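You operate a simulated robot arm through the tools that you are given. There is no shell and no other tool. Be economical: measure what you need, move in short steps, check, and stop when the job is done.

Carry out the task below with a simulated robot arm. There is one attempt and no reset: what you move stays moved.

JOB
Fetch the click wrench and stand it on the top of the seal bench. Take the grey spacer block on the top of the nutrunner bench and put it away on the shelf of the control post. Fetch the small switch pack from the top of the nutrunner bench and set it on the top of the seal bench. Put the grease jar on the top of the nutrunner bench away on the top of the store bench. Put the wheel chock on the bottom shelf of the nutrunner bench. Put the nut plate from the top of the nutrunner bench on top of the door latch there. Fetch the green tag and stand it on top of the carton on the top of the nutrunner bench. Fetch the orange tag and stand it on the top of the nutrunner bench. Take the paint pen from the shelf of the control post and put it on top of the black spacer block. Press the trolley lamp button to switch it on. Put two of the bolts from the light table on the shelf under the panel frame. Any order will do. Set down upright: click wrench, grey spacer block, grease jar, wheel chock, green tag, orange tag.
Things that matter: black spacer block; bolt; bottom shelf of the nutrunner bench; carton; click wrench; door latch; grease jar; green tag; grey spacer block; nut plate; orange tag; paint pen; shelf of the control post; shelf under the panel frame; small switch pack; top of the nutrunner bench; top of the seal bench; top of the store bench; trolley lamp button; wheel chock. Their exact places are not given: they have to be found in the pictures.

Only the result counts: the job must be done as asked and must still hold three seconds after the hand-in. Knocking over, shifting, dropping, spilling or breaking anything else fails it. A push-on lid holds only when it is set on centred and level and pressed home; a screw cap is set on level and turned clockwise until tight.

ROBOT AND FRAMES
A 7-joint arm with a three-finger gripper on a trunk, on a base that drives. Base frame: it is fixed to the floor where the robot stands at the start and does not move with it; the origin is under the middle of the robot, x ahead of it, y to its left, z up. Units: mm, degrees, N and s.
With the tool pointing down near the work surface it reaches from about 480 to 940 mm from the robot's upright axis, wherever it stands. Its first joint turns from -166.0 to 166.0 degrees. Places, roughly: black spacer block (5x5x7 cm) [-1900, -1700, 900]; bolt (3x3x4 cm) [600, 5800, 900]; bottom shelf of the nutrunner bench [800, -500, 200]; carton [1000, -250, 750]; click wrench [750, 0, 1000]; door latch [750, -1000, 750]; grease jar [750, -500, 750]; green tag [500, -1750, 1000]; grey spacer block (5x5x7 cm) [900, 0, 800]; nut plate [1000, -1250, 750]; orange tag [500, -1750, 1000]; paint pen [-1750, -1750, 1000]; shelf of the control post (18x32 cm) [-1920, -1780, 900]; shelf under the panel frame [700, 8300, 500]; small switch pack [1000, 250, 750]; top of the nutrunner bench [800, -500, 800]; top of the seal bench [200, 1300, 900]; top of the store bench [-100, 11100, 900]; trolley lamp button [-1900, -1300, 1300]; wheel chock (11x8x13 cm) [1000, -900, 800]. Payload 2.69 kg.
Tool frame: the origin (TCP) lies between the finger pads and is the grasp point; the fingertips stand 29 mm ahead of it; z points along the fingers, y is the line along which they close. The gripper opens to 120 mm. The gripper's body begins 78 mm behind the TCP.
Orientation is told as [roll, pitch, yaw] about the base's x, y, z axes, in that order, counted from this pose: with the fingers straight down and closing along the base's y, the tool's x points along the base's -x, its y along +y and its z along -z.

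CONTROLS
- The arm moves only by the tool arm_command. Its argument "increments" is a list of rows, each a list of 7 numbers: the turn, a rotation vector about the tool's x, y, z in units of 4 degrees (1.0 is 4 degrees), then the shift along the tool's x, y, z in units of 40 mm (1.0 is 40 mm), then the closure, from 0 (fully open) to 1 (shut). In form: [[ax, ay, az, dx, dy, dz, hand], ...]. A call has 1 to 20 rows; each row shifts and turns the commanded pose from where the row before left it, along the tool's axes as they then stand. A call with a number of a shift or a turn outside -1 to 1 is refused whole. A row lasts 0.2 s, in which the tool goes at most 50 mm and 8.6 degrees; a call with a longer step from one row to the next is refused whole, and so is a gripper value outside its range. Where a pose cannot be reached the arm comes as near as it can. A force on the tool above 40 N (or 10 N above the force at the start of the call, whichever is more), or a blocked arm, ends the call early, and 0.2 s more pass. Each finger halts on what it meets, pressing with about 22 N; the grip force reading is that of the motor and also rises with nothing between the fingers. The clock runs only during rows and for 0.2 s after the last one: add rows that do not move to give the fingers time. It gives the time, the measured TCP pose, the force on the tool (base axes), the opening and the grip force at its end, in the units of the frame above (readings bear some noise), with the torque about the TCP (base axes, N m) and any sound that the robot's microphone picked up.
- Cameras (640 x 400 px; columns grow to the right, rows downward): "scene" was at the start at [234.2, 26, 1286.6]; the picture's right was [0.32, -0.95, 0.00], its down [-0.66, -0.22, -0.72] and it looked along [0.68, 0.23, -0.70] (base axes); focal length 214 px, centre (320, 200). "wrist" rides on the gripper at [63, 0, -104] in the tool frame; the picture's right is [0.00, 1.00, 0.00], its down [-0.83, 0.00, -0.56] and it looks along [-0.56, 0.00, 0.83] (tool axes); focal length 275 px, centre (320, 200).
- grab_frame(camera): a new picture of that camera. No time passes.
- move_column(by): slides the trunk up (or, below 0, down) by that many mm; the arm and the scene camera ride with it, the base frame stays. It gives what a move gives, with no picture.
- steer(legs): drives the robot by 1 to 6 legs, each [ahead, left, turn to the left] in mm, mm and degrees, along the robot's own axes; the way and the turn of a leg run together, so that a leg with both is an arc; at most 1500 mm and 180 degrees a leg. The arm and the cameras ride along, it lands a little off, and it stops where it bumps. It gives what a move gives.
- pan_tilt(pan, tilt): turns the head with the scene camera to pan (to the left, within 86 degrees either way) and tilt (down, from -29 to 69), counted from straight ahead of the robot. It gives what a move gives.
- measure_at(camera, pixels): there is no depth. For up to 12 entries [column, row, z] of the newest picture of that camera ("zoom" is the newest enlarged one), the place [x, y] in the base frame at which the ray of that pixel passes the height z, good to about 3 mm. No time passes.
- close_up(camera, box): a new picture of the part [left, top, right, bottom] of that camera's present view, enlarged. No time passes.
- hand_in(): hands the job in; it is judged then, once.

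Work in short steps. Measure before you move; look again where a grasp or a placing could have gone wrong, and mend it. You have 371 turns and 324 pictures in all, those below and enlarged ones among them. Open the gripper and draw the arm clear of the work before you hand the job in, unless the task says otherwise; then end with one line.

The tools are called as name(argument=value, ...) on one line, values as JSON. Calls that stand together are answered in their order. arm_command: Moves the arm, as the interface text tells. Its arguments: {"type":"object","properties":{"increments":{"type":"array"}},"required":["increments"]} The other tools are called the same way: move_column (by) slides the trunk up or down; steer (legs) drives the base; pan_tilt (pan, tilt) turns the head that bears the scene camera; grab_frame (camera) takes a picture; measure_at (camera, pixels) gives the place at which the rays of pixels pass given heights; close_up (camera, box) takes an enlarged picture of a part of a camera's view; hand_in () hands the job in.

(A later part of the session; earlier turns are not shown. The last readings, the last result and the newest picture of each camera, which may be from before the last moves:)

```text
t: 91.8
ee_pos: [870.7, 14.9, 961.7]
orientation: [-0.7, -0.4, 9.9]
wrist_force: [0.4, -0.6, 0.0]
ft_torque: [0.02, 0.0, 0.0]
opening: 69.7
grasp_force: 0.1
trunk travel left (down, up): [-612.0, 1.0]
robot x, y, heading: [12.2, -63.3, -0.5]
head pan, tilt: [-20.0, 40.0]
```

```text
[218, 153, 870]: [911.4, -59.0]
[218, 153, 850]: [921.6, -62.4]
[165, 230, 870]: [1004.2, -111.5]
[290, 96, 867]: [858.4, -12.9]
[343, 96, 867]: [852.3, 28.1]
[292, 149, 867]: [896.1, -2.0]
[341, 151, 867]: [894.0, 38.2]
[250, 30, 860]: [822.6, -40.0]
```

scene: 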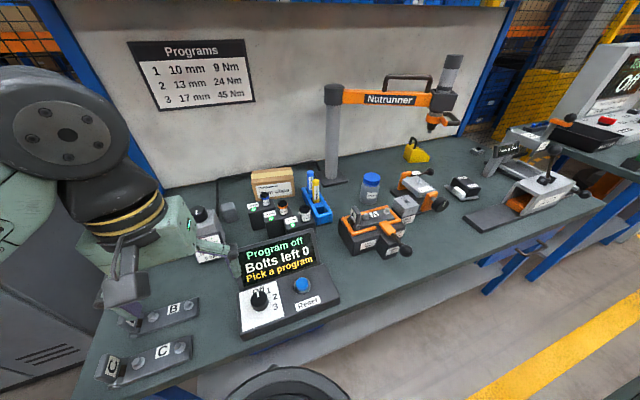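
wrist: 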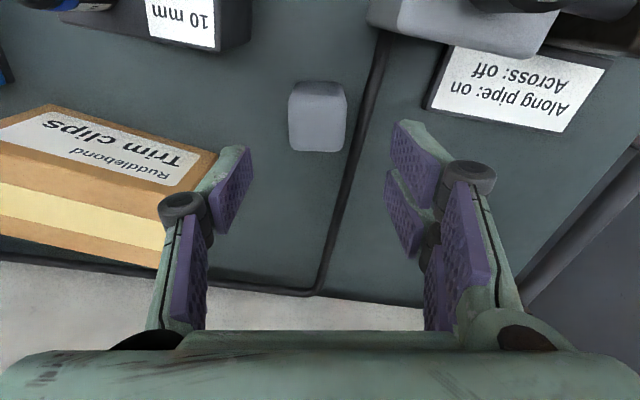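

arm_command(increments=[[0, 0, 0, -0.1, -0.05, 0.6, 0.42], [0, 0, 0, 0, 0, 0.8, 0.42], [0, 0, 0, 0, 0, 0.8, 0.42], [0, 0, 0, 0, 0, 0.6, 0.42], [0, 0, 0, 0, 0, 0, 0.42], [0, 0, 0, 0, 0, 0, 1], [0, 0, 0, 0, 0, 0, 1], [0, 0, 0, 0, 0, 0, 1], [0, 0, 0, 0, 0, 0, 1], [0, 0, 0, 0, 0, -0.2, 1], [0, 0, 0, 0, 0, -0.3, 1]])

grab_frame(camera="wrist")

```text
t: 94.2
ee_pos: [877.3, 12.1, 870.6]
orientation: [-0.7, -0.4, 9.9]
wrist_force: [-0.4, -0.2, -1.4]
ft_torque: [0.01, 0.0, -0.05]
opening: 44.6
grasp_force: 22.0
trunk travel left (down, up): [-612.0, 1.0]
robot x, y, heading: [14.8, -58.8, -0.5]
head pan, tilt: [-20.0, 40.0]
```

```text
249 pictures are left
```

wrist: 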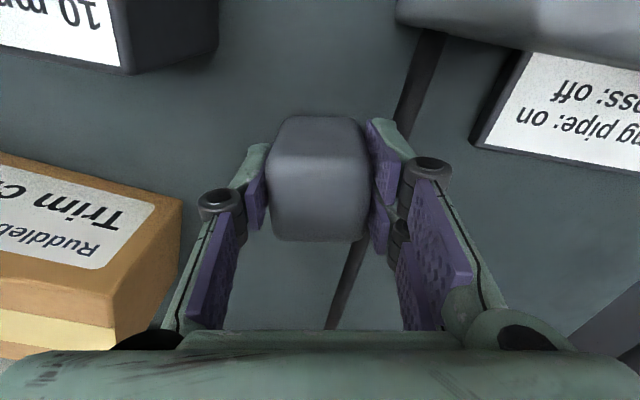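

Held at 44.6 mm. I lift slowly, retract the arm, then back off.

arm_command(increments=[[0, 0, 0, 0, 0, -0.5, 1], [0, 0, 0, 0, 0, -0.7, 1], [0, 0, 0, 0, 0, -0.8, 1], [0, 0, 0, 0, 0, -0.8, 1], [0, 0, 0, 0.5, 0.1, -0.8, 1], [0, 0, 0, 0.8, 0.15, -0.5, 1], [0, 0, 0, 0.9, 0.15, -0.3, 1], [0, 0, 0, 0.9, 0.15, 0, 1], [0, 0, 0, 0.9, 0.15, 0, 1], [0, 0, 0, 0.9, 0.15, 0, 1], [0, 0, 0, 0.9, 0.15, 0, 1], [0, 0, 0, 0.9, 0.15, 0, 1]])

steer(legs=[[-350, 0, 0], [0, 0, -90]])

pan_tilt(pan=-30, tilt=20)

grab_frame(camera="scene")

grab_frame(camera="wrist")

```text
t: 96.8
ee_pos: [600.9, 13.9, 1044.0]
orientation: [-0.7, -0.4, 10.0]
wrist_force: [0.0, 0.7, -1.1]
ft_torque: [-0.02, -0.01, 0.04]
opening: 44.4
grasp_force: 21.6
trunk travel left (down, up): [-612.0, 1.0]
robot x, y, heading: [10.2, -54.9, -0.8]
head pan, tilt: [-20.0, 40.0]
```

```text
t: 103.0
ee_pos: [-267.6, -646.4, 1044.0]
orientation: [-0.7, -0.4, -80.3]
wrist_force: [-0.1, -0.6, -0.8]
ft_torque: [0.06, 0.0, -0.02]
opening: 44.3
grasp_force: 22.1
trunk travel left (down, up): [-612.0, 1.0]
robot x, y, heading: [-340.8, -55.8, -91.0]
head pan, tilt: [-20.0, 40.0]
```

```text
t: 103.8
ee_pos: [-268.5, -646.2, 1044.4]
orientation: [-0.8, -0.4, -80.3]
wrist_force: [-0.7, 1.0, -0.5]
ft_torque: [0.0, -0.02, -0.01]
opening: 44.2
grasp_force: 22.4
trunk travel left (down, up): [-612.0, 1.0]
robot x, y, heading: [-341.2, -53.9, -91.2]
head pan, tilt: [-30.0, 20.0]
```

```text
248 pictures are left
```

scene: 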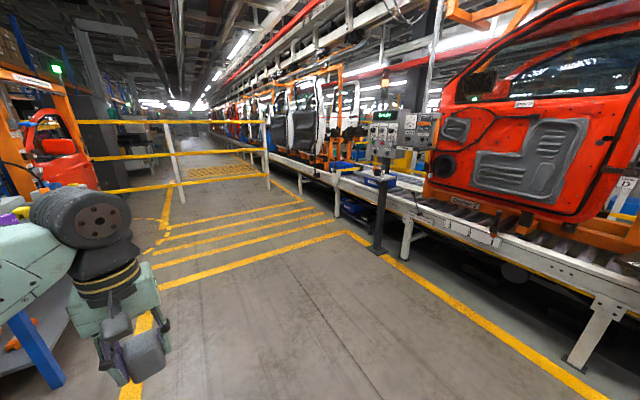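

```text
247 pictures are left
```

wrist: 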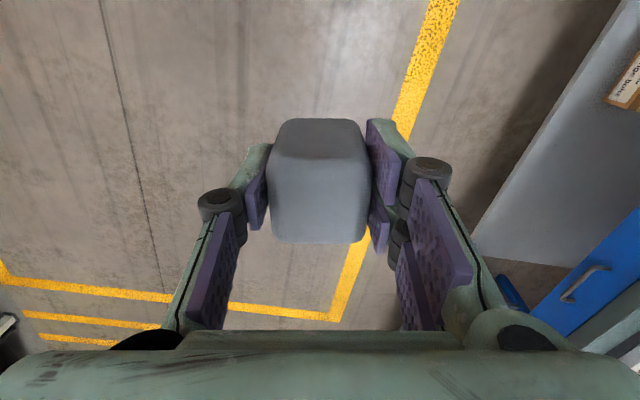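

close_up(camera="scene", box=[320, 100, 460, 200])

```text
4.00 times, centred on (390, 150) of scene
```

zoom: 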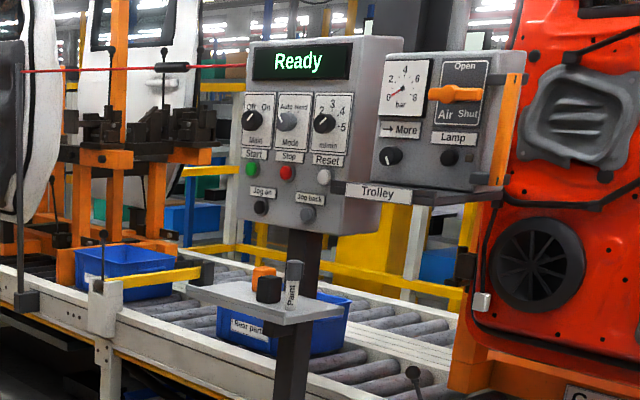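

The control post (shelf with black block, pen; lamp button at right) stands by the conveyor. I turn toward it and drive 1200 mm.

steer(legs=[[0, 0, -28], [1200, 0, 0], [0, 0, -45]])

pan_tilt(pan=0, tilt=20)

grab_frame(camera="scene")

```text
t: 113.4
ee_pos: [-1453.2, -1355.3, 1043.7]
orientation: [-0.7, -0.4, -152.8]
wrist_force: [-0.2, 1.1, -1.1]
ft_torque: [-0.04, -0.02, 0.01]
opening: 44.3
grasp_force: 22.4
trunk travel left (down, up): [-612.0, 1.0]
robot x, y, heading: [-909.5, -1110.5, -163.5]
head pan, tilt: [-30.0, 20.0]
```

```text
t: 114.4
ee_pos: [-1454.0, -1355.9, 1043.7]
orientation: [-0.7, -0.4, -152.8]
wrist_force: [0.0, -0.6, -1.1]
ft_torque: [0.01, 0.02, 0.05]
opening: 44.2
grasp_force: 21.8
trunk travel left (down, up): [-612.0, 1.0]
robot x, y, heading: [-909.9, -1110.8, -163.2]
head pan, tilt: [0.0, 20.0]
```

```text
245 pictures are left
```

scene: 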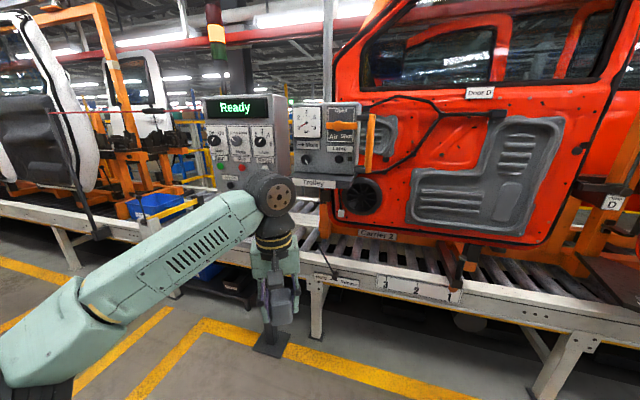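

steer(legs=[[0, 0, -16.5], [0, 520, 0]])

pan_tilt(pan=20, tilt=20)

grab_frame(camera="scene")

grab_frame(camera="wrist")

```text
t: 119.9
ee_pos: [-1499.3, -1715.9, 1043.6]
orientation: [-0.7, -0.5, -169.2]
wrist_force: [0.9, -0.2, -1.4]
ft_torque: [-0.01, -0.03, -0.01]
opening: 44.4
grasp_force: 21.1
trunk travel left (down, up): [-612.0, 1.0]
robot x, y, heading: [-908.5, -1633.5, -179.7]
head pan, tilt: [0.0, 20.0]
```

```text
t: 120.7
ee_pos: [-1499.7, -1716.0, 1043.8]
orientation: [-0.6, -0.3, -169.2]
wrist_force: [-0.2, 0.3, -1.0]
ft_torque: [0.04, -0.03, 0.0]
opening: 44.4
grasp_force: 22.0
trunk travel left (down, up): [-612.0, 1.0]
robot x, y, heading: [-907.5, -1632.6, -179.7]
head pan, tilt: [20.0, 20.0]
```

```text
244 pictures are left
```

scene: 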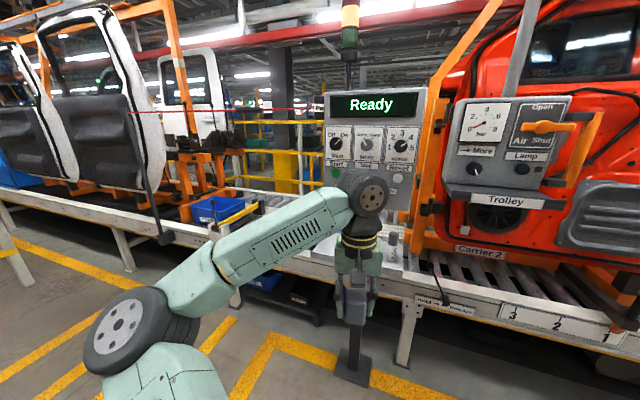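

```text
243 pictures are left
```

wrist: 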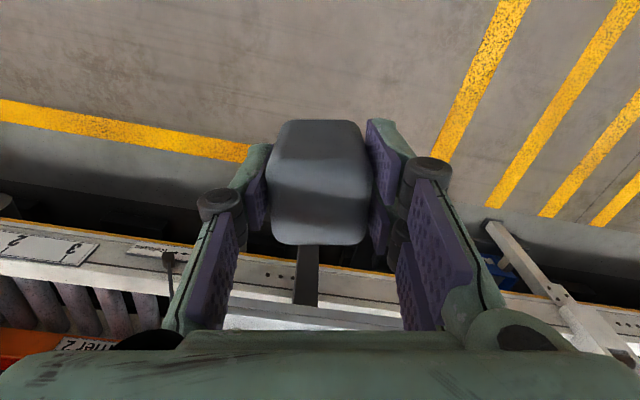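

steer(legs=[[0, 260, 0]])

pan_tilt(pan=-8, tilt=25)

grab_frame(camera="scene")

```text
t: 123.3
ee_pos: [-1498.6, -1975.9, 1045.3]
orientation: [-0.7, -0.5, -169.3]
wrist_force: [0.2, -0.4, -1.2]
ft_torque: [-0.01, 0.01, 0.01]
opening: 44.3
grasp_force: 21.7
trunk travel left (down, up): [-612.0, 1.0]
robot x, y, heading: [-911.4, -1893.4, -179.8]
head pan, tilt: [20.0, 20.0]
```

```text
t: 124.3
ee_pos: [-1498.6, -1974.7, 1044.3]
orientation: [-0.7, -0.5, -169.1]
wrist_force: [-0.1, 0.6, 0.0]
ft_torque: [0.01, -0.03, -0.02]
opening: 44.4
grasp_force: 21.7
trunk travel left (down, up): [-612.0, 1.0]
robot x, y, heading: [-906.3, -1890.9, -179.8]
head pan, tilt: [-8.0, 25.0]
```

```text
242 pictures are left
```

scene: 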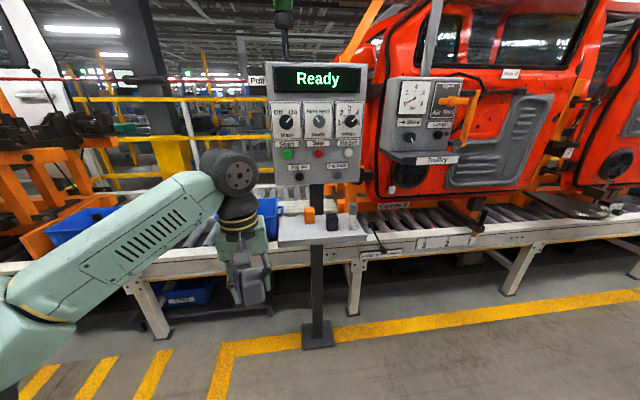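

close_up(camera="scene", box=[260, 150, 400, 260])

close_up(camera="scene", box=[370, 60, 490, 170])

```text
3.64 times, centred on (330, 205) of scene
```

zoom: 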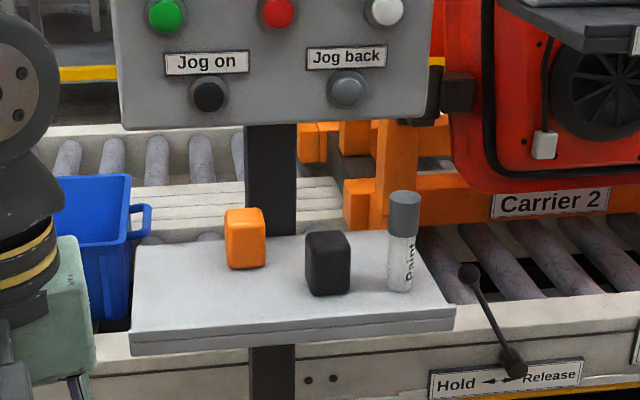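

```text
3.64 times, centred on (430, 115) of scene
```

zoom: 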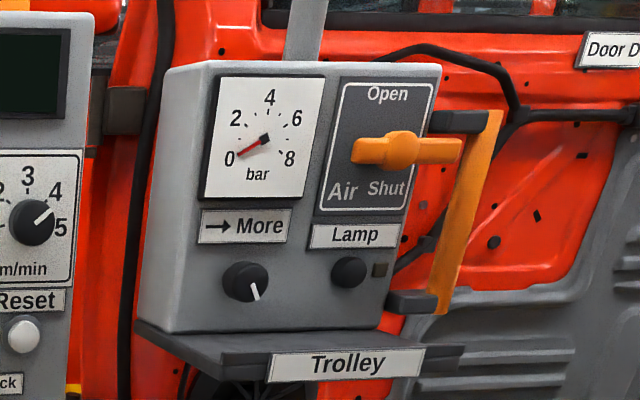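

close_up(camera="scene", box=[260, 150, 400, 260])

measure_at(camera="zoom", pixels=[[132, 330, 850], [455, 310, 850], [132, 330, 900], [455, 310, 900], [132, 330, 950], [455, 310, 950], [165, 245, 900], [405, 240, 900], [245, 268, 900], [328, 295, 900], [400, 290, 900], [190, 300, 900]])

```text
3.64 times, centred on (330, 205) of scene
```

zoom: 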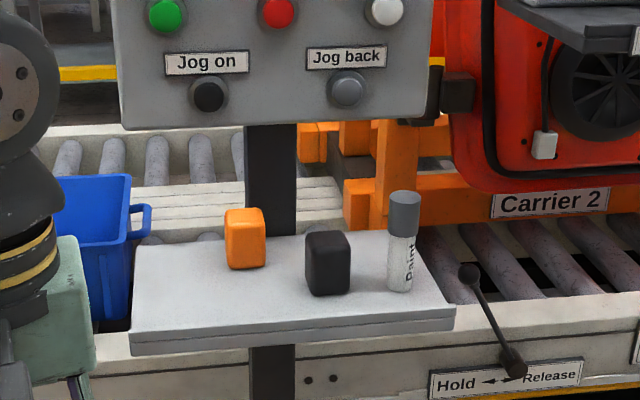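

```text
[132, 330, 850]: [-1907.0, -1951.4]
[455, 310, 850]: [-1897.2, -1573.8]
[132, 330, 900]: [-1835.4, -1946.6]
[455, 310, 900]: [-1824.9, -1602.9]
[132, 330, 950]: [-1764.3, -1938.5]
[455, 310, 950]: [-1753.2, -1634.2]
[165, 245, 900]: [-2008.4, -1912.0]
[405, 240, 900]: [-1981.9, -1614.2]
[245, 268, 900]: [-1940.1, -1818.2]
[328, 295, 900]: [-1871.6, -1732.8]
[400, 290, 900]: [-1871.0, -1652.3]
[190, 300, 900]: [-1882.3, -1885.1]
```

measure_at(camera="zoom", pixels=[[122, 128, 1000], [122, 128, 1050], [122, 128, 1100], [432, 118, 1050], [432, 118, 1100], [275, 235, 900], [245, 268, 910], [348, 290, 910], [403, 202, 1000], [403, 202, 1050]])

```text
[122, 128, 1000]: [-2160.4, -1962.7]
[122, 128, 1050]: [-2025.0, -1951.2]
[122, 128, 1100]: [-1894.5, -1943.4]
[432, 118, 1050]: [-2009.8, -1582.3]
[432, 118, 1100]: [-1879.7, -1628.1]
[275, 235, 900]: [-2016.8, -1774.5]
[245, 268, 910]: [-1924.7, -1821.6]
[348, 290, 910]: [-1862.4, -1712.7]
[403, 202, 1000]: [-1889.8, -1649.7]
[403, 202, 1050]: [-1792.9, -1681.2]
```

I drive ahead 240 mm, then align yaw and bring the block over the shelf's free left part, staying high.

steer(legs=[[240, 0, 0]])

arm_command(increments=[[0, 0, 0.9, 0, 0, 0, 1], [0, 0, 0.9, 0, 0, 0, 1], [0, 0, 0.9, 0, 0, 0, 1], [0, 0, 0, 0, -0.8, 0, 1], [0, 0, 0, 0, -0.8, 0, 1], [0, 0, 0, -0.3, -0.6, 0, 1], [0, 0, 0, 0, 0, 0, 1]])

grab_frame(camera="wrist")

grab_frame(camera="scene")

```text
t: 126.0
ee_pos: [-1736.4, -1975.3, 1043.5]
orientation: [-0.7, -0.3, -169.1]
wrist_force: [-0.8, 0.4, -1.3]
ft_torque: [0.0, 0.0, 0.02]
opening: 44.4
grasp_force: 21.7
trunk travel left (down, up): [-612.0, 1.0]
robot x, y, heading: [-1147.9, -1895.8, -179.7]
head pan, tilt: [-8.0, 25.0]
```

```text
t: 127.7
ee_pos: [-1748.5, -1888.0, 1044.9]
orientation: [-0.6, -0.5, -180.0]
wrist_force: [-0.3, 0.6, -0.2]
ft_torque: [0.03, -0.01, -0.01]
opening: 44.8
grasp_force: 22.0
trunk travel left (down, up): [-612.0, 1.0]
robot x, y, heading: [-1147.4, -1895.1, -179.6]
head pan, tilt: [-8.0, 25.0]
```

```text
238 pictures are left
```

wrist: 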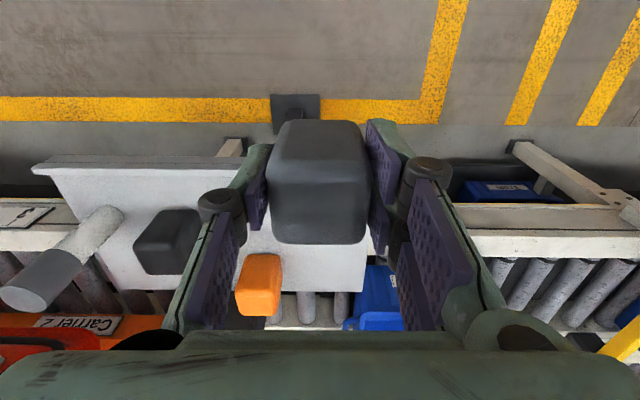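

```text
237 pictures are left
```

scene: 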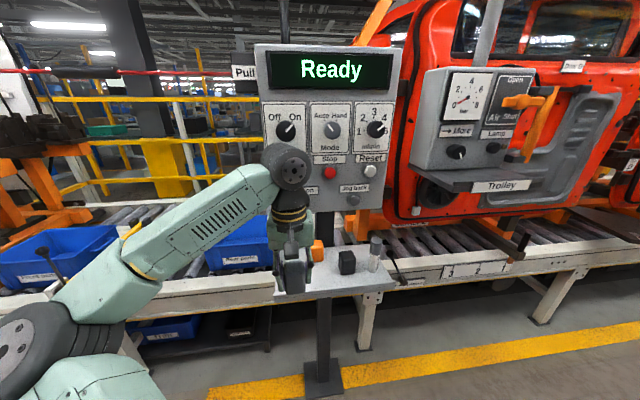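

close_up(camera="scene", box=[260, 220, 420, 320])

measure_at(camera="wrist", pixels=[[33, 168, 880], [33, 168, 910], [33, 168, 940], [120, 290, 880], [120, 290, 910], [375, 210, 880], [375, 210, 910]])

```text
4.00 times, centred on (340, 270) of scene
```

zoom: 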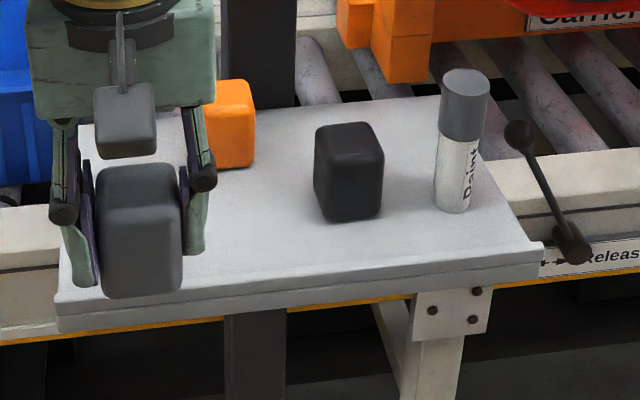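

```text
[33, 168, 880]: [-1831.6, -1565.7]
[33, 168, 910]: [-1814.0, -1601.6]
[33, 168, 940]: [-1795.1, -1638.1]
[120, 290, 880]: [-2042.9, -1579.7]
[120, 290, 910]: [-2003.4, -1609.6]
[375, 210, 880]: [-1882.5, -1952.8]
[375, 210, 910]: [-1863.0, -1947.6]
```

measure_at(camera="zoom", pixels=[[541, 243, 880], [541, 243, 910], [541, 243, 940], [57, 303, 880], [57, 303, 910], [57, 303, 940], [317, 192, 910], [350, 222, 910], [383, 212, 910], [445, 208, 910], [463, 82, 1000]])

```text
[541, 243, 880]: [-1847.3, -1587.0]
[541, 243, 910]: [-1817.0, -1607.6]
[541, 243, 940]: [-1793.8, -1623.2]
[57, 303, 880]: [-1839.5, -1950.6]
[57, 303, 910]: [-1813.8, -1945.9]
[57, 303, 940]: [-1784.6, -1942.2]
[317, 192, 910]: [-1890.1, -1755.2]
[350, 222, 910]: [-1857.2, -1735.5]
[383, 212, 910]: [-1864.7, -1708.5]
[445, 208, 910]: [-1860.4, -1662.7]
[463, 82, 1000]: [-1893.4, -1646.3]
```

Shelf surface ≈ 910–917, front edge x ≈ -1808. I aim the block at (-1850,-1890) and move in above it.

arm_command(increments=[[0, 0, 0, -0.8, 0, 0, 1], [0, 0, 0, -0.8, 0, 0, 1], [0, 0, 0, -0.9, 0, 0, 1], [0, 0, 0, 0, 0, 0.6, 1], [0, 0, 0, 0, 0, 0.6, 1], [0, 0, 0, 0, 0, 0, 1]])

grab_frame(camera="wrist")

grab_frame(camera="scene")

```text
t: 129.1
ee_pos: [-1849.9, -1887.2, 998.8]
orientation: [-0.7, -0.4, -180.0]
wrist_force: [-1.1, 0.3, -0.3]
ft_torque: [0.02, -0.02, -0.01]
opening: 44.5
grasp_force: 22.3
trunk travel left (down, up): [-612.0, 1.0]
robot x, y, heading: [-1146.2, -1894.5, -179.8]
head pan, tilt: [-8.0, 25.0]
```

```text
235 pictures are left
```

wrist: 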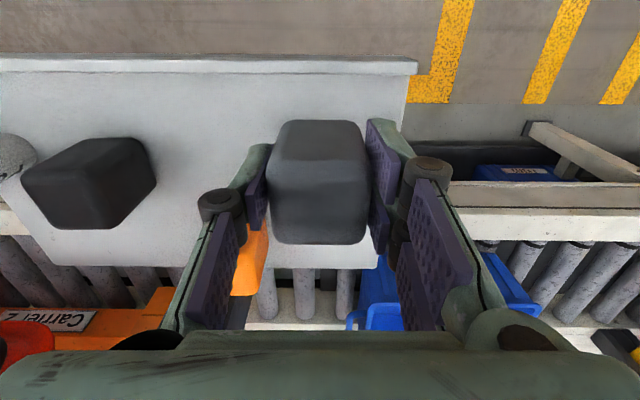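

```text
234 pictures are left
```

scene: 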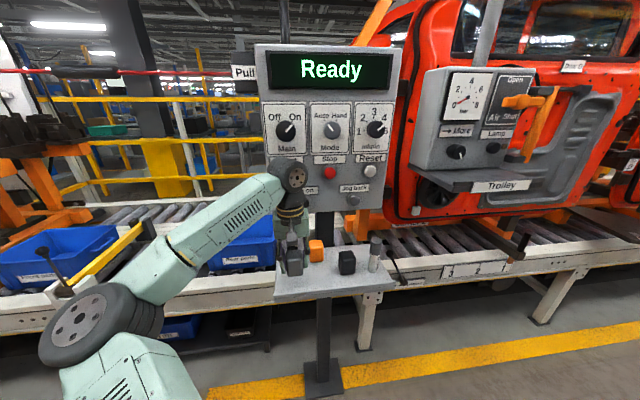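

arm_command(increments=[[0, 0, 0, 0, 0, 0.4, 1], [0, 0, 0, 0, 0, 0.2, 1], [0, 0, 0, 0, 0, 0.1, 1], [0, 0, 0, 0, 0, 0.05, 1], [0, 0, 0, 0, 0, 0.05, 1], [0, 0, 0, 0, 0, 0, 1]])

close_up(camera="scene", box=[260, 220, 420, 320])

```text
t: 130.4
ee_pos: [-1848.7, -1887.2, 965.6]
orientation: [-0.6, -0.5, -180.0]
wrist_force: [0.0, 0.3, -0.2]
ft_torque: [0.0, -0.04, -0.01]
opening: 44.3
grasp_force: 22.4
trunk travel left (down, up): [-612.0, 1.0]
robot x, y, heading: [-1147.5, -1894.4, -179.9]
head pan, tilt: [-8.0, 25.0]
```

```text
4.00 times, centred on (340, 270) of scene
```

zoom: 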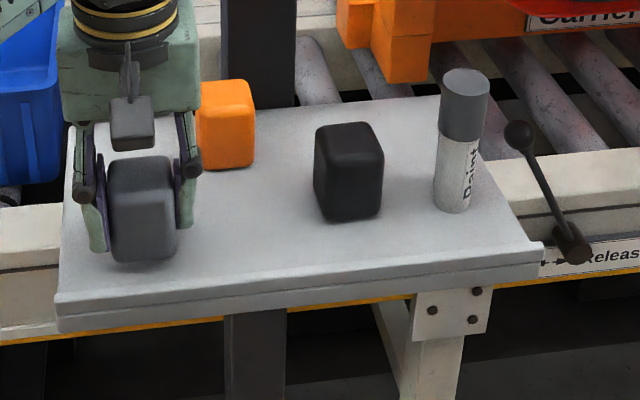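

arm_command(increments=[[0, 0, 0, 0, 0, 0.05, 1], [0, 0, 0, 0, 0, 0.05, 1], [0, 0, 0, 0, 0, 0.05, 1], [0, 0, 0, 0, 0, 0, 1]])

```text
t: 131.4
ee_pos: [-1848.9, -1886.9, 958.6]
orientation: [-0.6, -0.5, -180.1]
wrist_force: [0.7, 0.0, -1.0]
ft_torque: [0.01, 0.01, -0.02]
opening: 44.5
grasp_force: 21.9
trunk travel left (down, up): [-612.0, 1.0]
robot x, y, heading: [-1149.0, -1891.4, -179.7]
head pan, tilt: [-8.0, 25.0]
```

arm_command(increments=[[0, 0, 0, 0, 0, 0.05, 1], [0, 0, 0, 0, 0, 0.05, 1], [0, 0, 0, 0, 0, 0.05, 1], [0, 0, 0, 0, 0, 0.05, 1], [0, 0, 0, 0, 0, 0, 1]])

```text
t: 132.7
ee_pos: [-1848.3, -1887.2, 953.2]
orientation: [-0.7, -0.6, -179.9]
wrist_force: [-2.8, -3.8, 17.7]
ft_torque: [-0.16, 0.11, 0.03]
opening: 44.8
grasp_force: 22.1
trunk travel left (down, up): [-612.0, 1.0]
robot x, y, heading: [-1148.7, -1893.7, -179.8]
head pan, tilt: [-8.0, 25.0]
```

Contact (17.7 N) at TCP 953 → shelf ≈ 903. I ease 1 mm, release and rise.

arm_command(increments=[[0, 0, 0, 0, 0, -0.03, 1], [0, 0, 0, 0, 0, 0, 0.6], [0, 0, 0, 0, 0, 0, 0.5], [0, 0, 0, 0, 0, 0, 0.47], [0, 0, 0, 0, 0, 0, 0.47], [0, 0, 0, 0, 0, -0.4, 0.47], [0, 0, 0, 0, 0, -0.8, 0.47], [0, 0, 0, 0, 0, -1, 0.47], [0, 0, 0, 0, 0, -0.6, 0.47]])

close_up(camera="scene", box=[260, 220, 420, 320])

grab_frame(camera="wrist")

```text
t: 134.7
ee_pos: [-1848.9, -1887.3, 1065.2]
orientation: [-0.6, -0.6, -179.9]
wrist_force: [-1.2, 0.0, -0.2]
ft_torque: [-0.03, 0.03, 0.0]
opening: 63.8
grasp_force: 0.0
trunk travel left (down, up): [-612.0, 1.0]
robot x, y, heading: [-1147.4, -1896.4, -179.6]
head pan, tilt: [-8.0, 25.0]
```

```text
4.00 times, centred on (340, 270) of scene
```

zoom: 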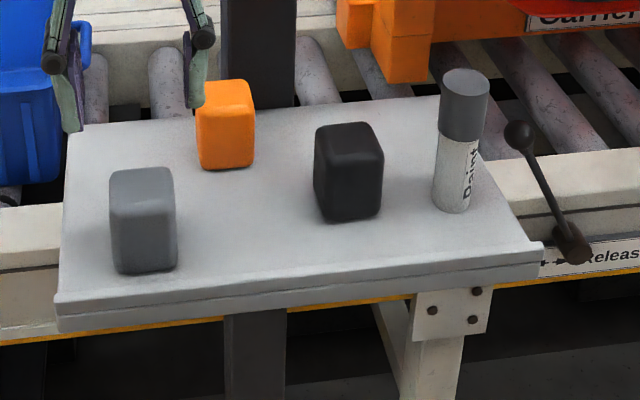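

```text
231 pictures are left
```

wrist: 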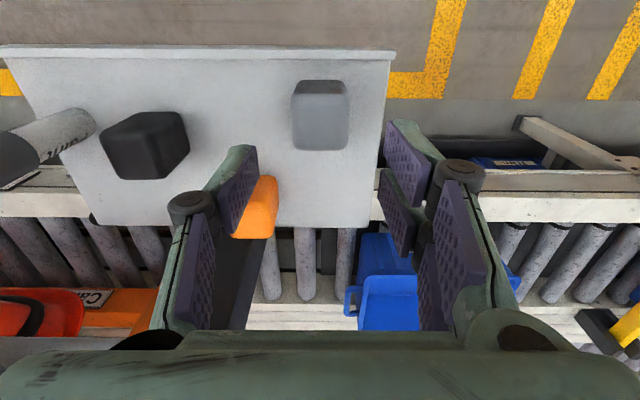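

Grey block stands. Next the paint pen (standing ~110 mm tall near (-1870,-1652)); I move above it and look.

arm_command(increments=[[0, 0, 0, 0, -0.5, -0.5, 0.3], [0, 0, 0, 0, -1, 0, 0.3], [0, 0, 0, 0, -1, 0, 0.3], [0, 0, 0, 0, -1, 0, 0.3], [0, 0, 0, 0, -1, 0, 0.3], [0, 0, 0, 0, -1, 0, 0.4], [0, 0, 0, 0, -0.3, 0, 0.4], [0, 0, 0, 0, 0, 0, 0.4]])

grab_frame(camera="wrist")

close_up(camera="scene", box=[260, 220, 420, 320])

```text
t: 136.4
ee_pos: [-1849.3, -1655.7, 1087.6]
orientation: [-0.7, -0.5, -180.1]
wrist_force: [0.5, -0.8, -0.4]
ft_torque: [0.02, 0.0, 0.02]
opening: 71.8
grasp_force: 0.1
trunk travel left (down, up): [-612.0, 1.0]
robot x, y, heading: [-1144.8, -1890.8, -179.9]
head pan, tilt: [-8.0, 25.0]
```

```text
230 pictures are left
```

wrist: 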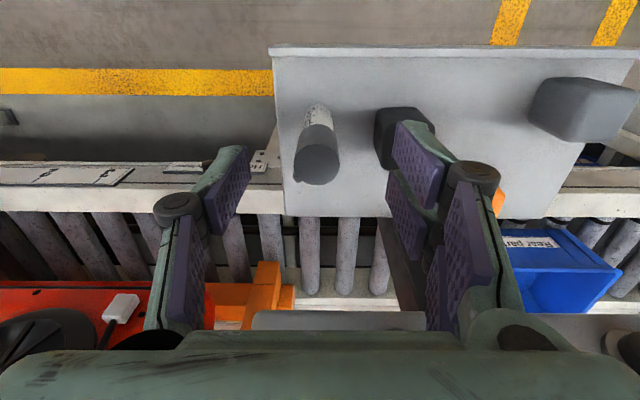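

```text
4.00 times, centred on (340, 270) of scene
```

zoom: 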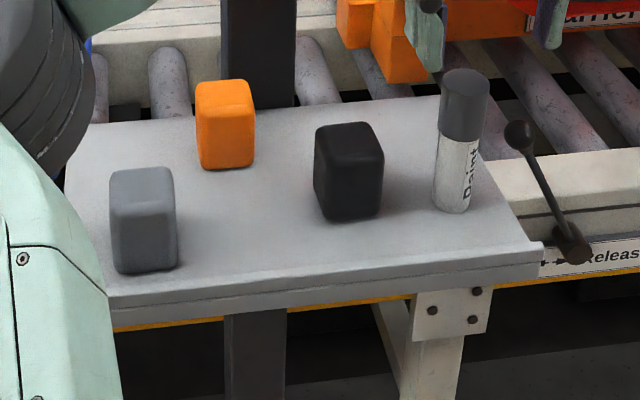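

measure_at(camera="wrist", pixels=[[316, 163, 1005], [316, 163, 1015], [316, 163, 1025], [338, 165, 1015], [318, 108, 903], [404, 150, 970], [378, 150, 970]])

measure_at(camera="zoom", pixels=[[465, 83, 1005], [465, 83, 1015], [465, 83, 1025], [453, 208, 903], [315, 138, 970], [347, 160, 970], [383, 150, 970], [352, 124, 970], [345, 222, 903], [317, 205, 903], [383, 212, 903]])

```text
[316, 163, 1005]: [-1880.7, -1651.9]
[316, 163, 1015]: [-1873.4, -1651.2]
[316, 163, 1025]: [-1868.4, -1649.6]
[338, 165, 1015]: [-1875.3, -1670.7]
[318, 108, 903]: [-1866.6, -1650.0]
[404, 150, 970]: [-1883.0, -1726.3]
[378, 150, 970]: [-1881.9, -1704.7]
```

```text
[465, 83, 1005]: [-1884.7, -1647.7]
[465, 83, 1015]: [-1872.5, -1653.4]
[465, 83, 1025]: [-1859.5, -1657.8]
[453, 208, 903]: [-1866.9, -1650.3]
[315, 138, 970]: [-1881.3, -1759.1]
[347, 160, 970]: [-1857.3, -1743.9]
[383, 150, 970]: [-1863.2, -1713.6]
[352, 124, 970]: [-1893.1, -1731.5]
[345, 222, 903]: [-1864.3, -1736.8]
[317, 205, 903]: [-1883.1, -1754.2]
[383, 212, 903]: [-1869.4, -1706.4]
```

Pen top centre (-1873,-1651,1013). I move above it and descend to grip the cap.

arm_command(increments=[[0, 0, 0, -0.3, -0.1, 0, 0.4], [0, 0, 0, -0.3, 0, 0, 0.4], [0, 0, 0, 0, 0, 0.5, 0.4], [0, 0, 0, 0, 0, 0, 0.4]])

grab_frame(camera="wrist")

grab_frame(camera="scene")

```text
t: 137.4
ee_pos: [-1871.7, -1652.9, 1068.1]
orientation: [-0.6, -0.5, -179.9]
wrist_force: [0.3, -0.8, -0.1]
ft_torque: [-0.01, 0.0, 0.0]
opening: 72.2
grasp_force: 0.0
trunk travel left (down, up): [-612.0, 1.0]
robot x, y, heading: [-1144.5, -1893.8, -180.0]
head pan, tilt: [-8.0, 25.0]
```

```text
228 pictures are left
```

wrist: 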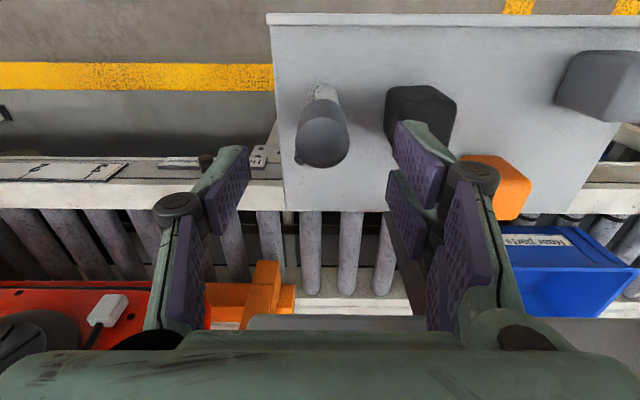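

```text
227 pictures are left
```

scene: 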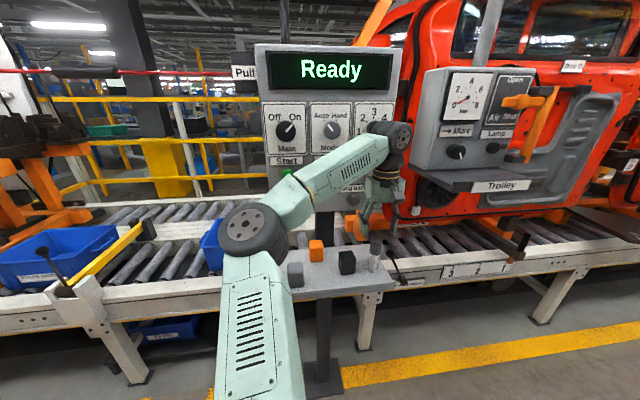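

Aligned; descend to TCP 1000 and close on the cap.

arm_command(increments=[[0, 0, 0, 0, 0, 0.5, 0.4], [0, 0, 0, 0, 0, 0.6, 0.4], [0, 0, 0, 0, 0, 0.55, 0.4], [0, 0, 0, 0, 0, 0, 0.4], [0, 0, 0, 0, 0, 0, 1], [0, 0, 0, 0, 0, 0, 1], [0, 0, 0, 0, 0, 0, 1], [0, 0, 0, 0, 0, 0, 1], [0, 0, 0, 0, 0, -0.1, 1], [0, 0, 0, 0, 0, -0.2, 1], [0, 0, 0, 0, 0, -0.5, 1], [0, 0, 0, 0, 0, -0.5, 1]])

grab_frame(camera="wrist")

close_up(camera="scene", box=[260, 200, 420, 300])

```text
t: 140.1
ee_pos: [-1871.7, -1651.1, 1056.4]
orientation: [-0.6, -0.4, 180.0]
wrist_force: [-0.4, -0.4, -0.1]
ft_torque: [-0.01, -0.01, 0.03]
opening: 29.7
grasp_force: 22.2
trunk travel left (down, up): [-612.0, 1.0]
robot x, y, heading: [-1149.7, -1894.9, -179.6]
head pan, tilt: [-8.0, 25.0]
```

```text
226 pictures are left
```

wrist: 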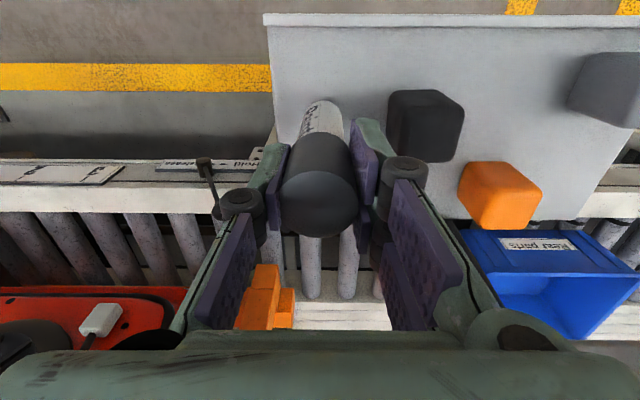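

```text
4.00 times, centred on (340, 250) of scene
```

zoom: 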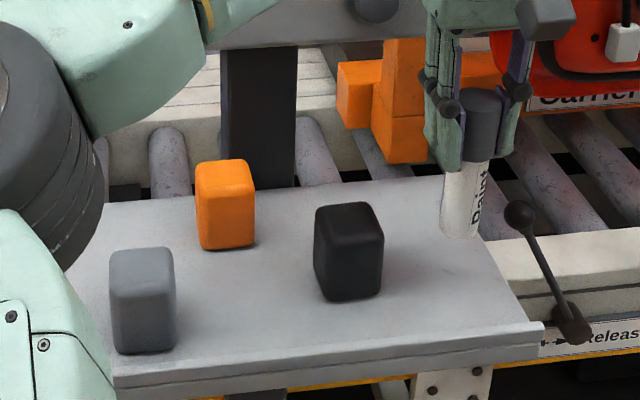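

close_up(camera="wrist", box=[360, 60, 520, 180])

```text
3.33 times, centred on (440, 120) of wrist
```

zoom: 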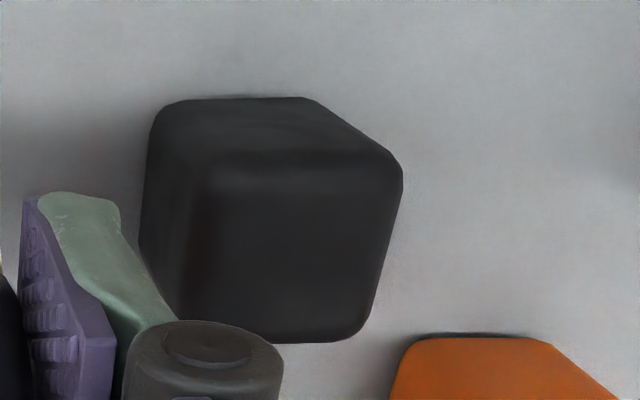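

measure_at(camera="zoom", pixels=[[205, 165, 969], [395, 165, 969], [360, 335, 969], [190, 325, 969], [288, 250, 969], [160, 110, 903], [310, 98, 903]])

```text
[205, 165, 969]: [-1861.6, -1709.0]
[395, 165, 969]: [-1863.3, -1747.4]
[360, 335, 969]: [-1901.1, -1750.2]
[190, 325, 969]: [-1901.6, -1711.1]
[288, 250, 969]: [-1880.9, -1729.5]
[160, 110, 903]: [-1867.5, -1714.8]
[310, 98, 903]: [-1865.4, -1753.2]
```

Black block top centre ≈ (-1881,-1730, 970). I raise the pen and carry it over.

arm_command(increments=[[0, 0, 0, 0, 0, -0.6, 1], [0, 0, 0, 0, 0, -0.6, 1], [0, 0, 0, 0, 0.5, 0, 1], [0, 0, 0, -0.1, 0.5, 0, 1], [0, 0, 0, -0.1, 0.5, 0, 1], [0, 0, 0, -0.04, 0.48, 0, 1], [0, 0, 0, 0, 0, 0, 1]])

grab_frame(camera="wrist")

close_up(camera="scene", box=[260, 180, 420, 300])

```text
t: 141.7
ee_pos: [-1882.5, -1730.8, 1101.5]
orientation: [-0.6, -0.5, -179.9]
wrist_force: [0.7, -0.3, -0.1]
ft_torque: [-0.01, -0.02, 0.03]
opening: 29.3
grasp_force: 21.7
trunk travel left (down, up): [-612.0, 1.0]
robot x, y, heading: [-1149.0, -1892.4, -179.8]
head pan, tilt: [-8.0, 25.0]
```

```text
223 pictures are left
```

wrist: 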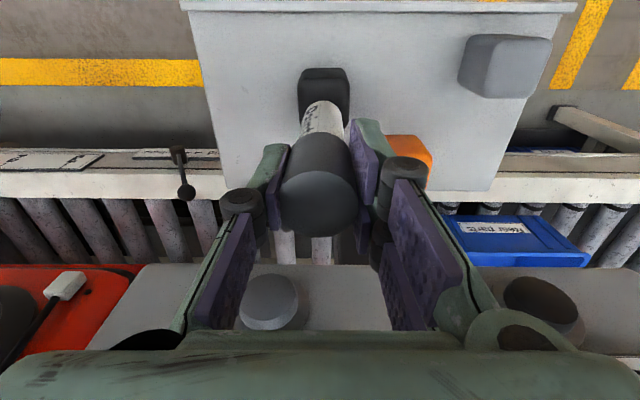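

```text
3.33 times, centred on (340, 240) of scene
```

zoom: 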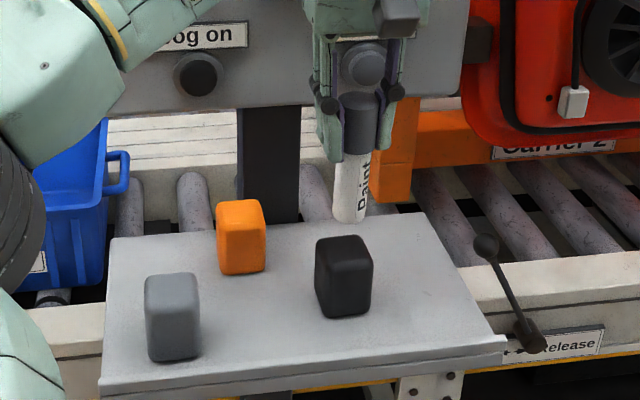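

arm_command(increments=[[0, 0, 0, 0, 0, 0.3, 1], [0, 0, 0, 0, 0, 0.2, 1], [0, 0, 0, 0, 0, 0.1, 1], [0, 0, 0, 0, 0, 0.05, 1], [0, 0, 0, 0, 0, 0, 1]])

close_up(camera="scene", box=[290, 200, 400, 280])

```text
t: 142.8
ee_pos: [-1880.8, -1730.6, 1074.5]
orientation: [-0.5, -0.5, -180.0]
wrist_force: [0.1, 1.3, -0.4]
ft_torque: [-0.03, -0.02, 0.0]
opening: 29.3
grasp_force: 22.6
trunk travel left (down, up): [-612.0, 1.0]
robot x, y, heading: [-1145.7, -1893.5, -180.0]
head pan, tilt: [-8.0, 25.0]
```

```text
5.00 times, centred on (345, 240) of scene
```

zoom: 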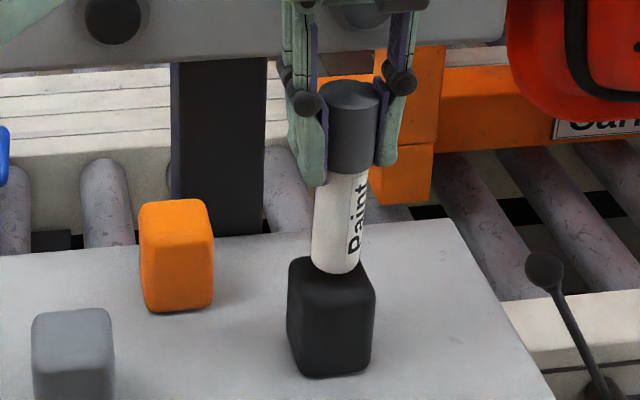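

arm_command(increments=[[0, 0, 0, 0, 0, 0.04, 1], [0, 0, 0, 0, 0, 0.04, 1], [0, 0, 0, 0, 0, 0.04, 1], [0, 0, 0, 0, 0, 0, 1]])

```text
t: 143.8
ee_pos: [-1882.3, -1730.6, 1070.8]
orientation: [-0.6, -0.5, -180.1]
wrist_force: [0.3, 0.4, -1.2]
ft_torque: [0.03, 0.02, -0.01]
opening: 29.6
grasp_force: 21.9
trunk travel left (down, up): [-612.0, 1.0]
robot x, y, heading: [-1146.9, -1893.8, -180.1]
head pan, tilt: [-8.0, 25.0]
```

arm_command(increments=[[0, 0, 0, 0, 0, 0.04, 1], [0, 0, 0, 0, 0, 0.04, 1], [0, 0, 0, 0, 0, 0, 1]])

close_up(camera="scene", box=[290, 200, 400, 280])

```text
t: 144.7
ee_pos: [-1882.7, -1732.0, 1067.2]
orientation: [-0.5, -0.5, -180.0]
wrist_force: [0.0, 0.0, -0.3]
ft_torque: [0.01, 0.03, 0.02]
opening: 29.5
grasp_force: 22.0
trunk travel left (down, up): [-612.0, 1.0]
robot x, y, heading: [-1147.8, -1893.1, -180.0]
head pan, tilt: [-8.0, 25.0]
```

```text
5.00 times, centred on (345, 240) of scene
```

zoom: 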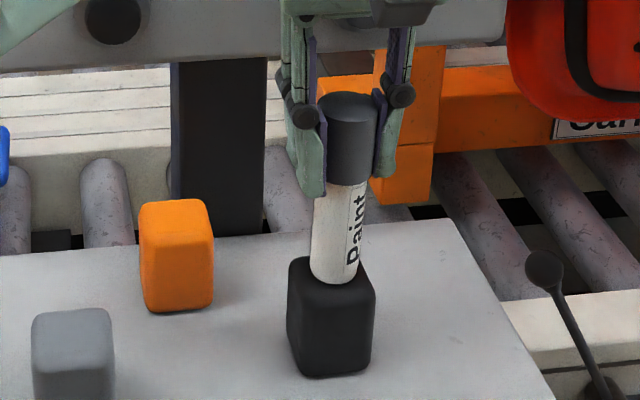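

arm_command(increments=[[0, 0, 0, 0, 0, 0.04, 1], [0, 0, 0, 0, 0, 0.04, 1], [0, 0, 0, 0, 0, 0.04, 1], [0, 0, 0, 0, 0, 0, 1]])

```text
t: 145.7
ee_pos: [-1881.1, -1730.9, 1063.6]
orientation: [-0.7, -0.7, -180.0]
wrist_force: [-2.5, -1.2, 10.7]
ft_torque: [0.05, 0.18, 0.0]
opening: 29.2
grasp_force: 22.7
trunk travel left (down, up): [-612.0, 1.0]
robot x, y, heading: [-1147.6, -1894.9, -179.7]
head pan, tilt: [-8.0, 25.0]
```

Contact (10.7 N). I release carefully and rise.

arm_command(increments=[[0, 0, 0, 0, 0, 0, 0.74], [0, 0, 0, 0, 0, 0, 0.7], [0, 0, 0, 0, 0, 0, 0.6], [0, 0, 0, 0, 0, 0, 0.5], [0, 0, 0, 0, 0, 0, 0.5], [0, 0, 0, 0, 0, -0.3, 0.5], [0, 0, 0, 0, 0, -0.5, 0.5], [0, 0, 0, 0, 0, -0.5, 0.5], [0, 0, 0, 0, 0, -0.5, 0.5]])

close_up(camera="scene", box=[290, 200, 400, 280])

```text
t: 147.7
ee_pos: [-1880.3, -1732.5, 1133.8]
orientation: [-0.5, -0.5, 180.0]
wrist_force: [0.7, 0.6, 0.6]
ft_torque: [0.05, -0.01, 0.01]
opening: 60.3
grasp_force: 0.1
trunk travel left (down, up): [-612.0, 1.0]
robot x, y, heading: [-1150.5, -1891.7, -180.1]
head pan, tilt: [-8.0, 25.0]
```

```text
5.00 times, centred on (345, 240) of scene
```

zoom: 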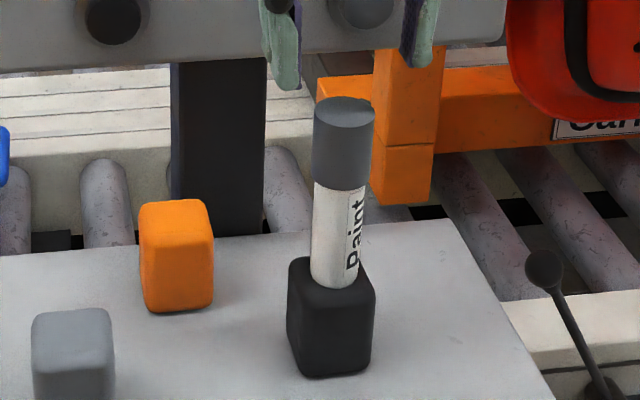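

The pen stands on the black block. I retract the arm, then strafe right toward the trolley panel and look.

arm_command(increments=[[0, 0, 0, 0.7, 0, -0.2, 0.5], [0, 0, 0, 1, 0, 0, 0.6], [0, 0, 0, 1, 0, 0, 0.8], [0, 0, 0, 1, 0, 0, 1], [0, 0, 0, 1, 0, 0, 1], [0, 0, 0, 1, 0, 0, 1]])

steer(legs=[[0, -480, 0]])

pan_tilt(pan=-15, tilt=10)

grab_frame(camera="scene")

```text
t: 149.1
ee_pos: [-1652.3, -1731.3, 1139.9]
orientation: [-0.6, -0.4, -179.9]
wrist_force: [-0.3, -0.3, 0.1]
ft_torque: [0.01, 0.01, -0.05]
opening: 0.0
grasp_force: 19.4
trunk travel left (down, up): [-612.0, 1.0]
robot x, y, heading: [-1147.4, -1895.5, -180.1]
head pan, tilt: [-8.0, 25.0]
```

```text
t: 153.3
ee_pos: [-1654.7, -1257.6, 1140.0]
orientation: [-0.6, -0.4, -179.9]
wrist_force: [0.4, 0.3, 0.1]
ft_torque: [-0.01, 0.04, -0.02]
opening: 0.0
grasp_force: 22.1
trunk travel left (down, up): [-612.0, 1.0]
robot x, y, heading: [-1146.5, -1415.6, -179.5]
head pan, tilt: [-8.0, 25.0]
```

```text
t: 154.0
ee_pos: [-1656.4, -1258.0, 1140.5]
orientation: [-0.5, -0.6, -179.8]
wrist_force: [-0.3, -0.3, 0.4]
ft_torque: [-0.02, 0.03, -0.02]
opening: 0.0
grasp_force: 21.4
trunk travel left (down, up): [-612.0, 1.0]
robot x, y, heading: [-1148.3, -1417.3, -179.5]
head pan, tilt: [-15.0, 10.0]
```

```text
218 pictures are left
```

scene: 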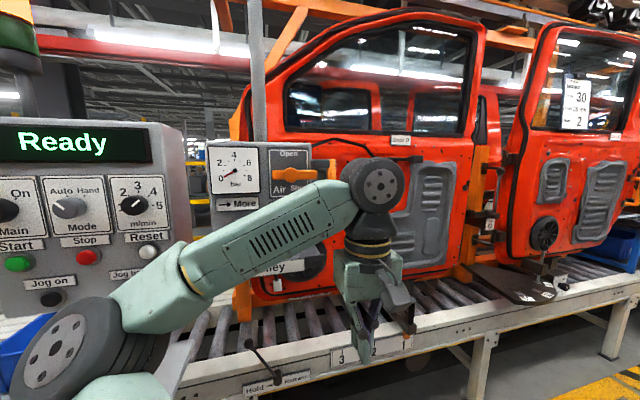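

I back off 300 mm and start tilting the tool to horizontal (pointing -x) while reaching forward/up.

steer(legs=[[-300, 0, 0]])

arm_command(increments=[[0, -1, 0, -0.4, 0, 0, 1], [0, -1, 0, -0.4, 0, 0, 1], [0, -1, 0, -0.4, 0, 0, 1], [0, -1, 0, -0.4, 0, 0, 1], [0, -1, 0, -0.4, 0, 0, 1], [0, -1, 0, -0.4, 0, 0, 1], [0, -1, 0, -0.4, 0, 0, 1], [0, -1, 0, -0.4, 0, 0, 1], [0, -1, 0, -0.4, 0, 0, 1], [0, -1, 0, -0.4, 0, 0, 1], [0, -1, 0, 0, 0, 0.4, 1], [0, -1, 0, 0, 0, 0.4, 1]])

grab_frame(camera="scene")

```text
t: 156.1
ee_pos: [-1355.2, -1254.0, 1140.9]
orientation: [-0.6, -0.4, -179.9]
wrist_force: [-0.3, 0.1, 0.0]
ft_torque: [-0.01, 0.03, 0.0]
opening: 0.1
grasp_force: 22.0
trunk travel left (down, up): [-612.0, 1.0]
robot x, y, heading: [-851.9, -1413.0, -179.8]
head pan, tilt: [-15.0, 10.0]
```

```text
t: 158.7
ee_pos: [-1525.5, -1254.6, 1168.0]
orientation: [-1.1, -48.5, -179.2]
wrist_force: [-1.0, 0.3, 0.1]
ft_torque: [-0.03, -0.01, 0.02]
opening: 0.0
grasp_force: 21.9
trunk travel left (down, up): [-612.0, 1.0]
robot x, y, heading: [-850.5, -1415.9, -179.8]
head pan, tilt: [-15.0, 10.0]
```

```text
217 pictures are left
```

scene: 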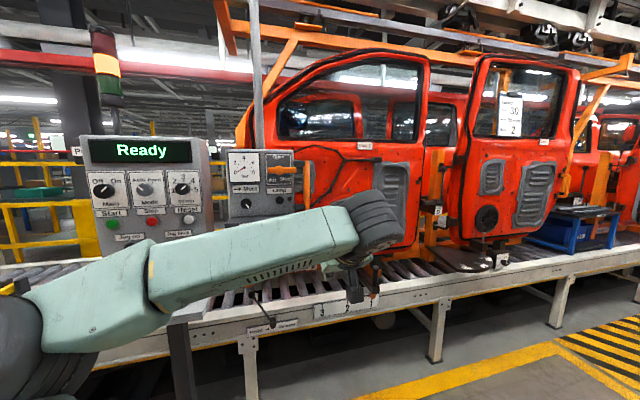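

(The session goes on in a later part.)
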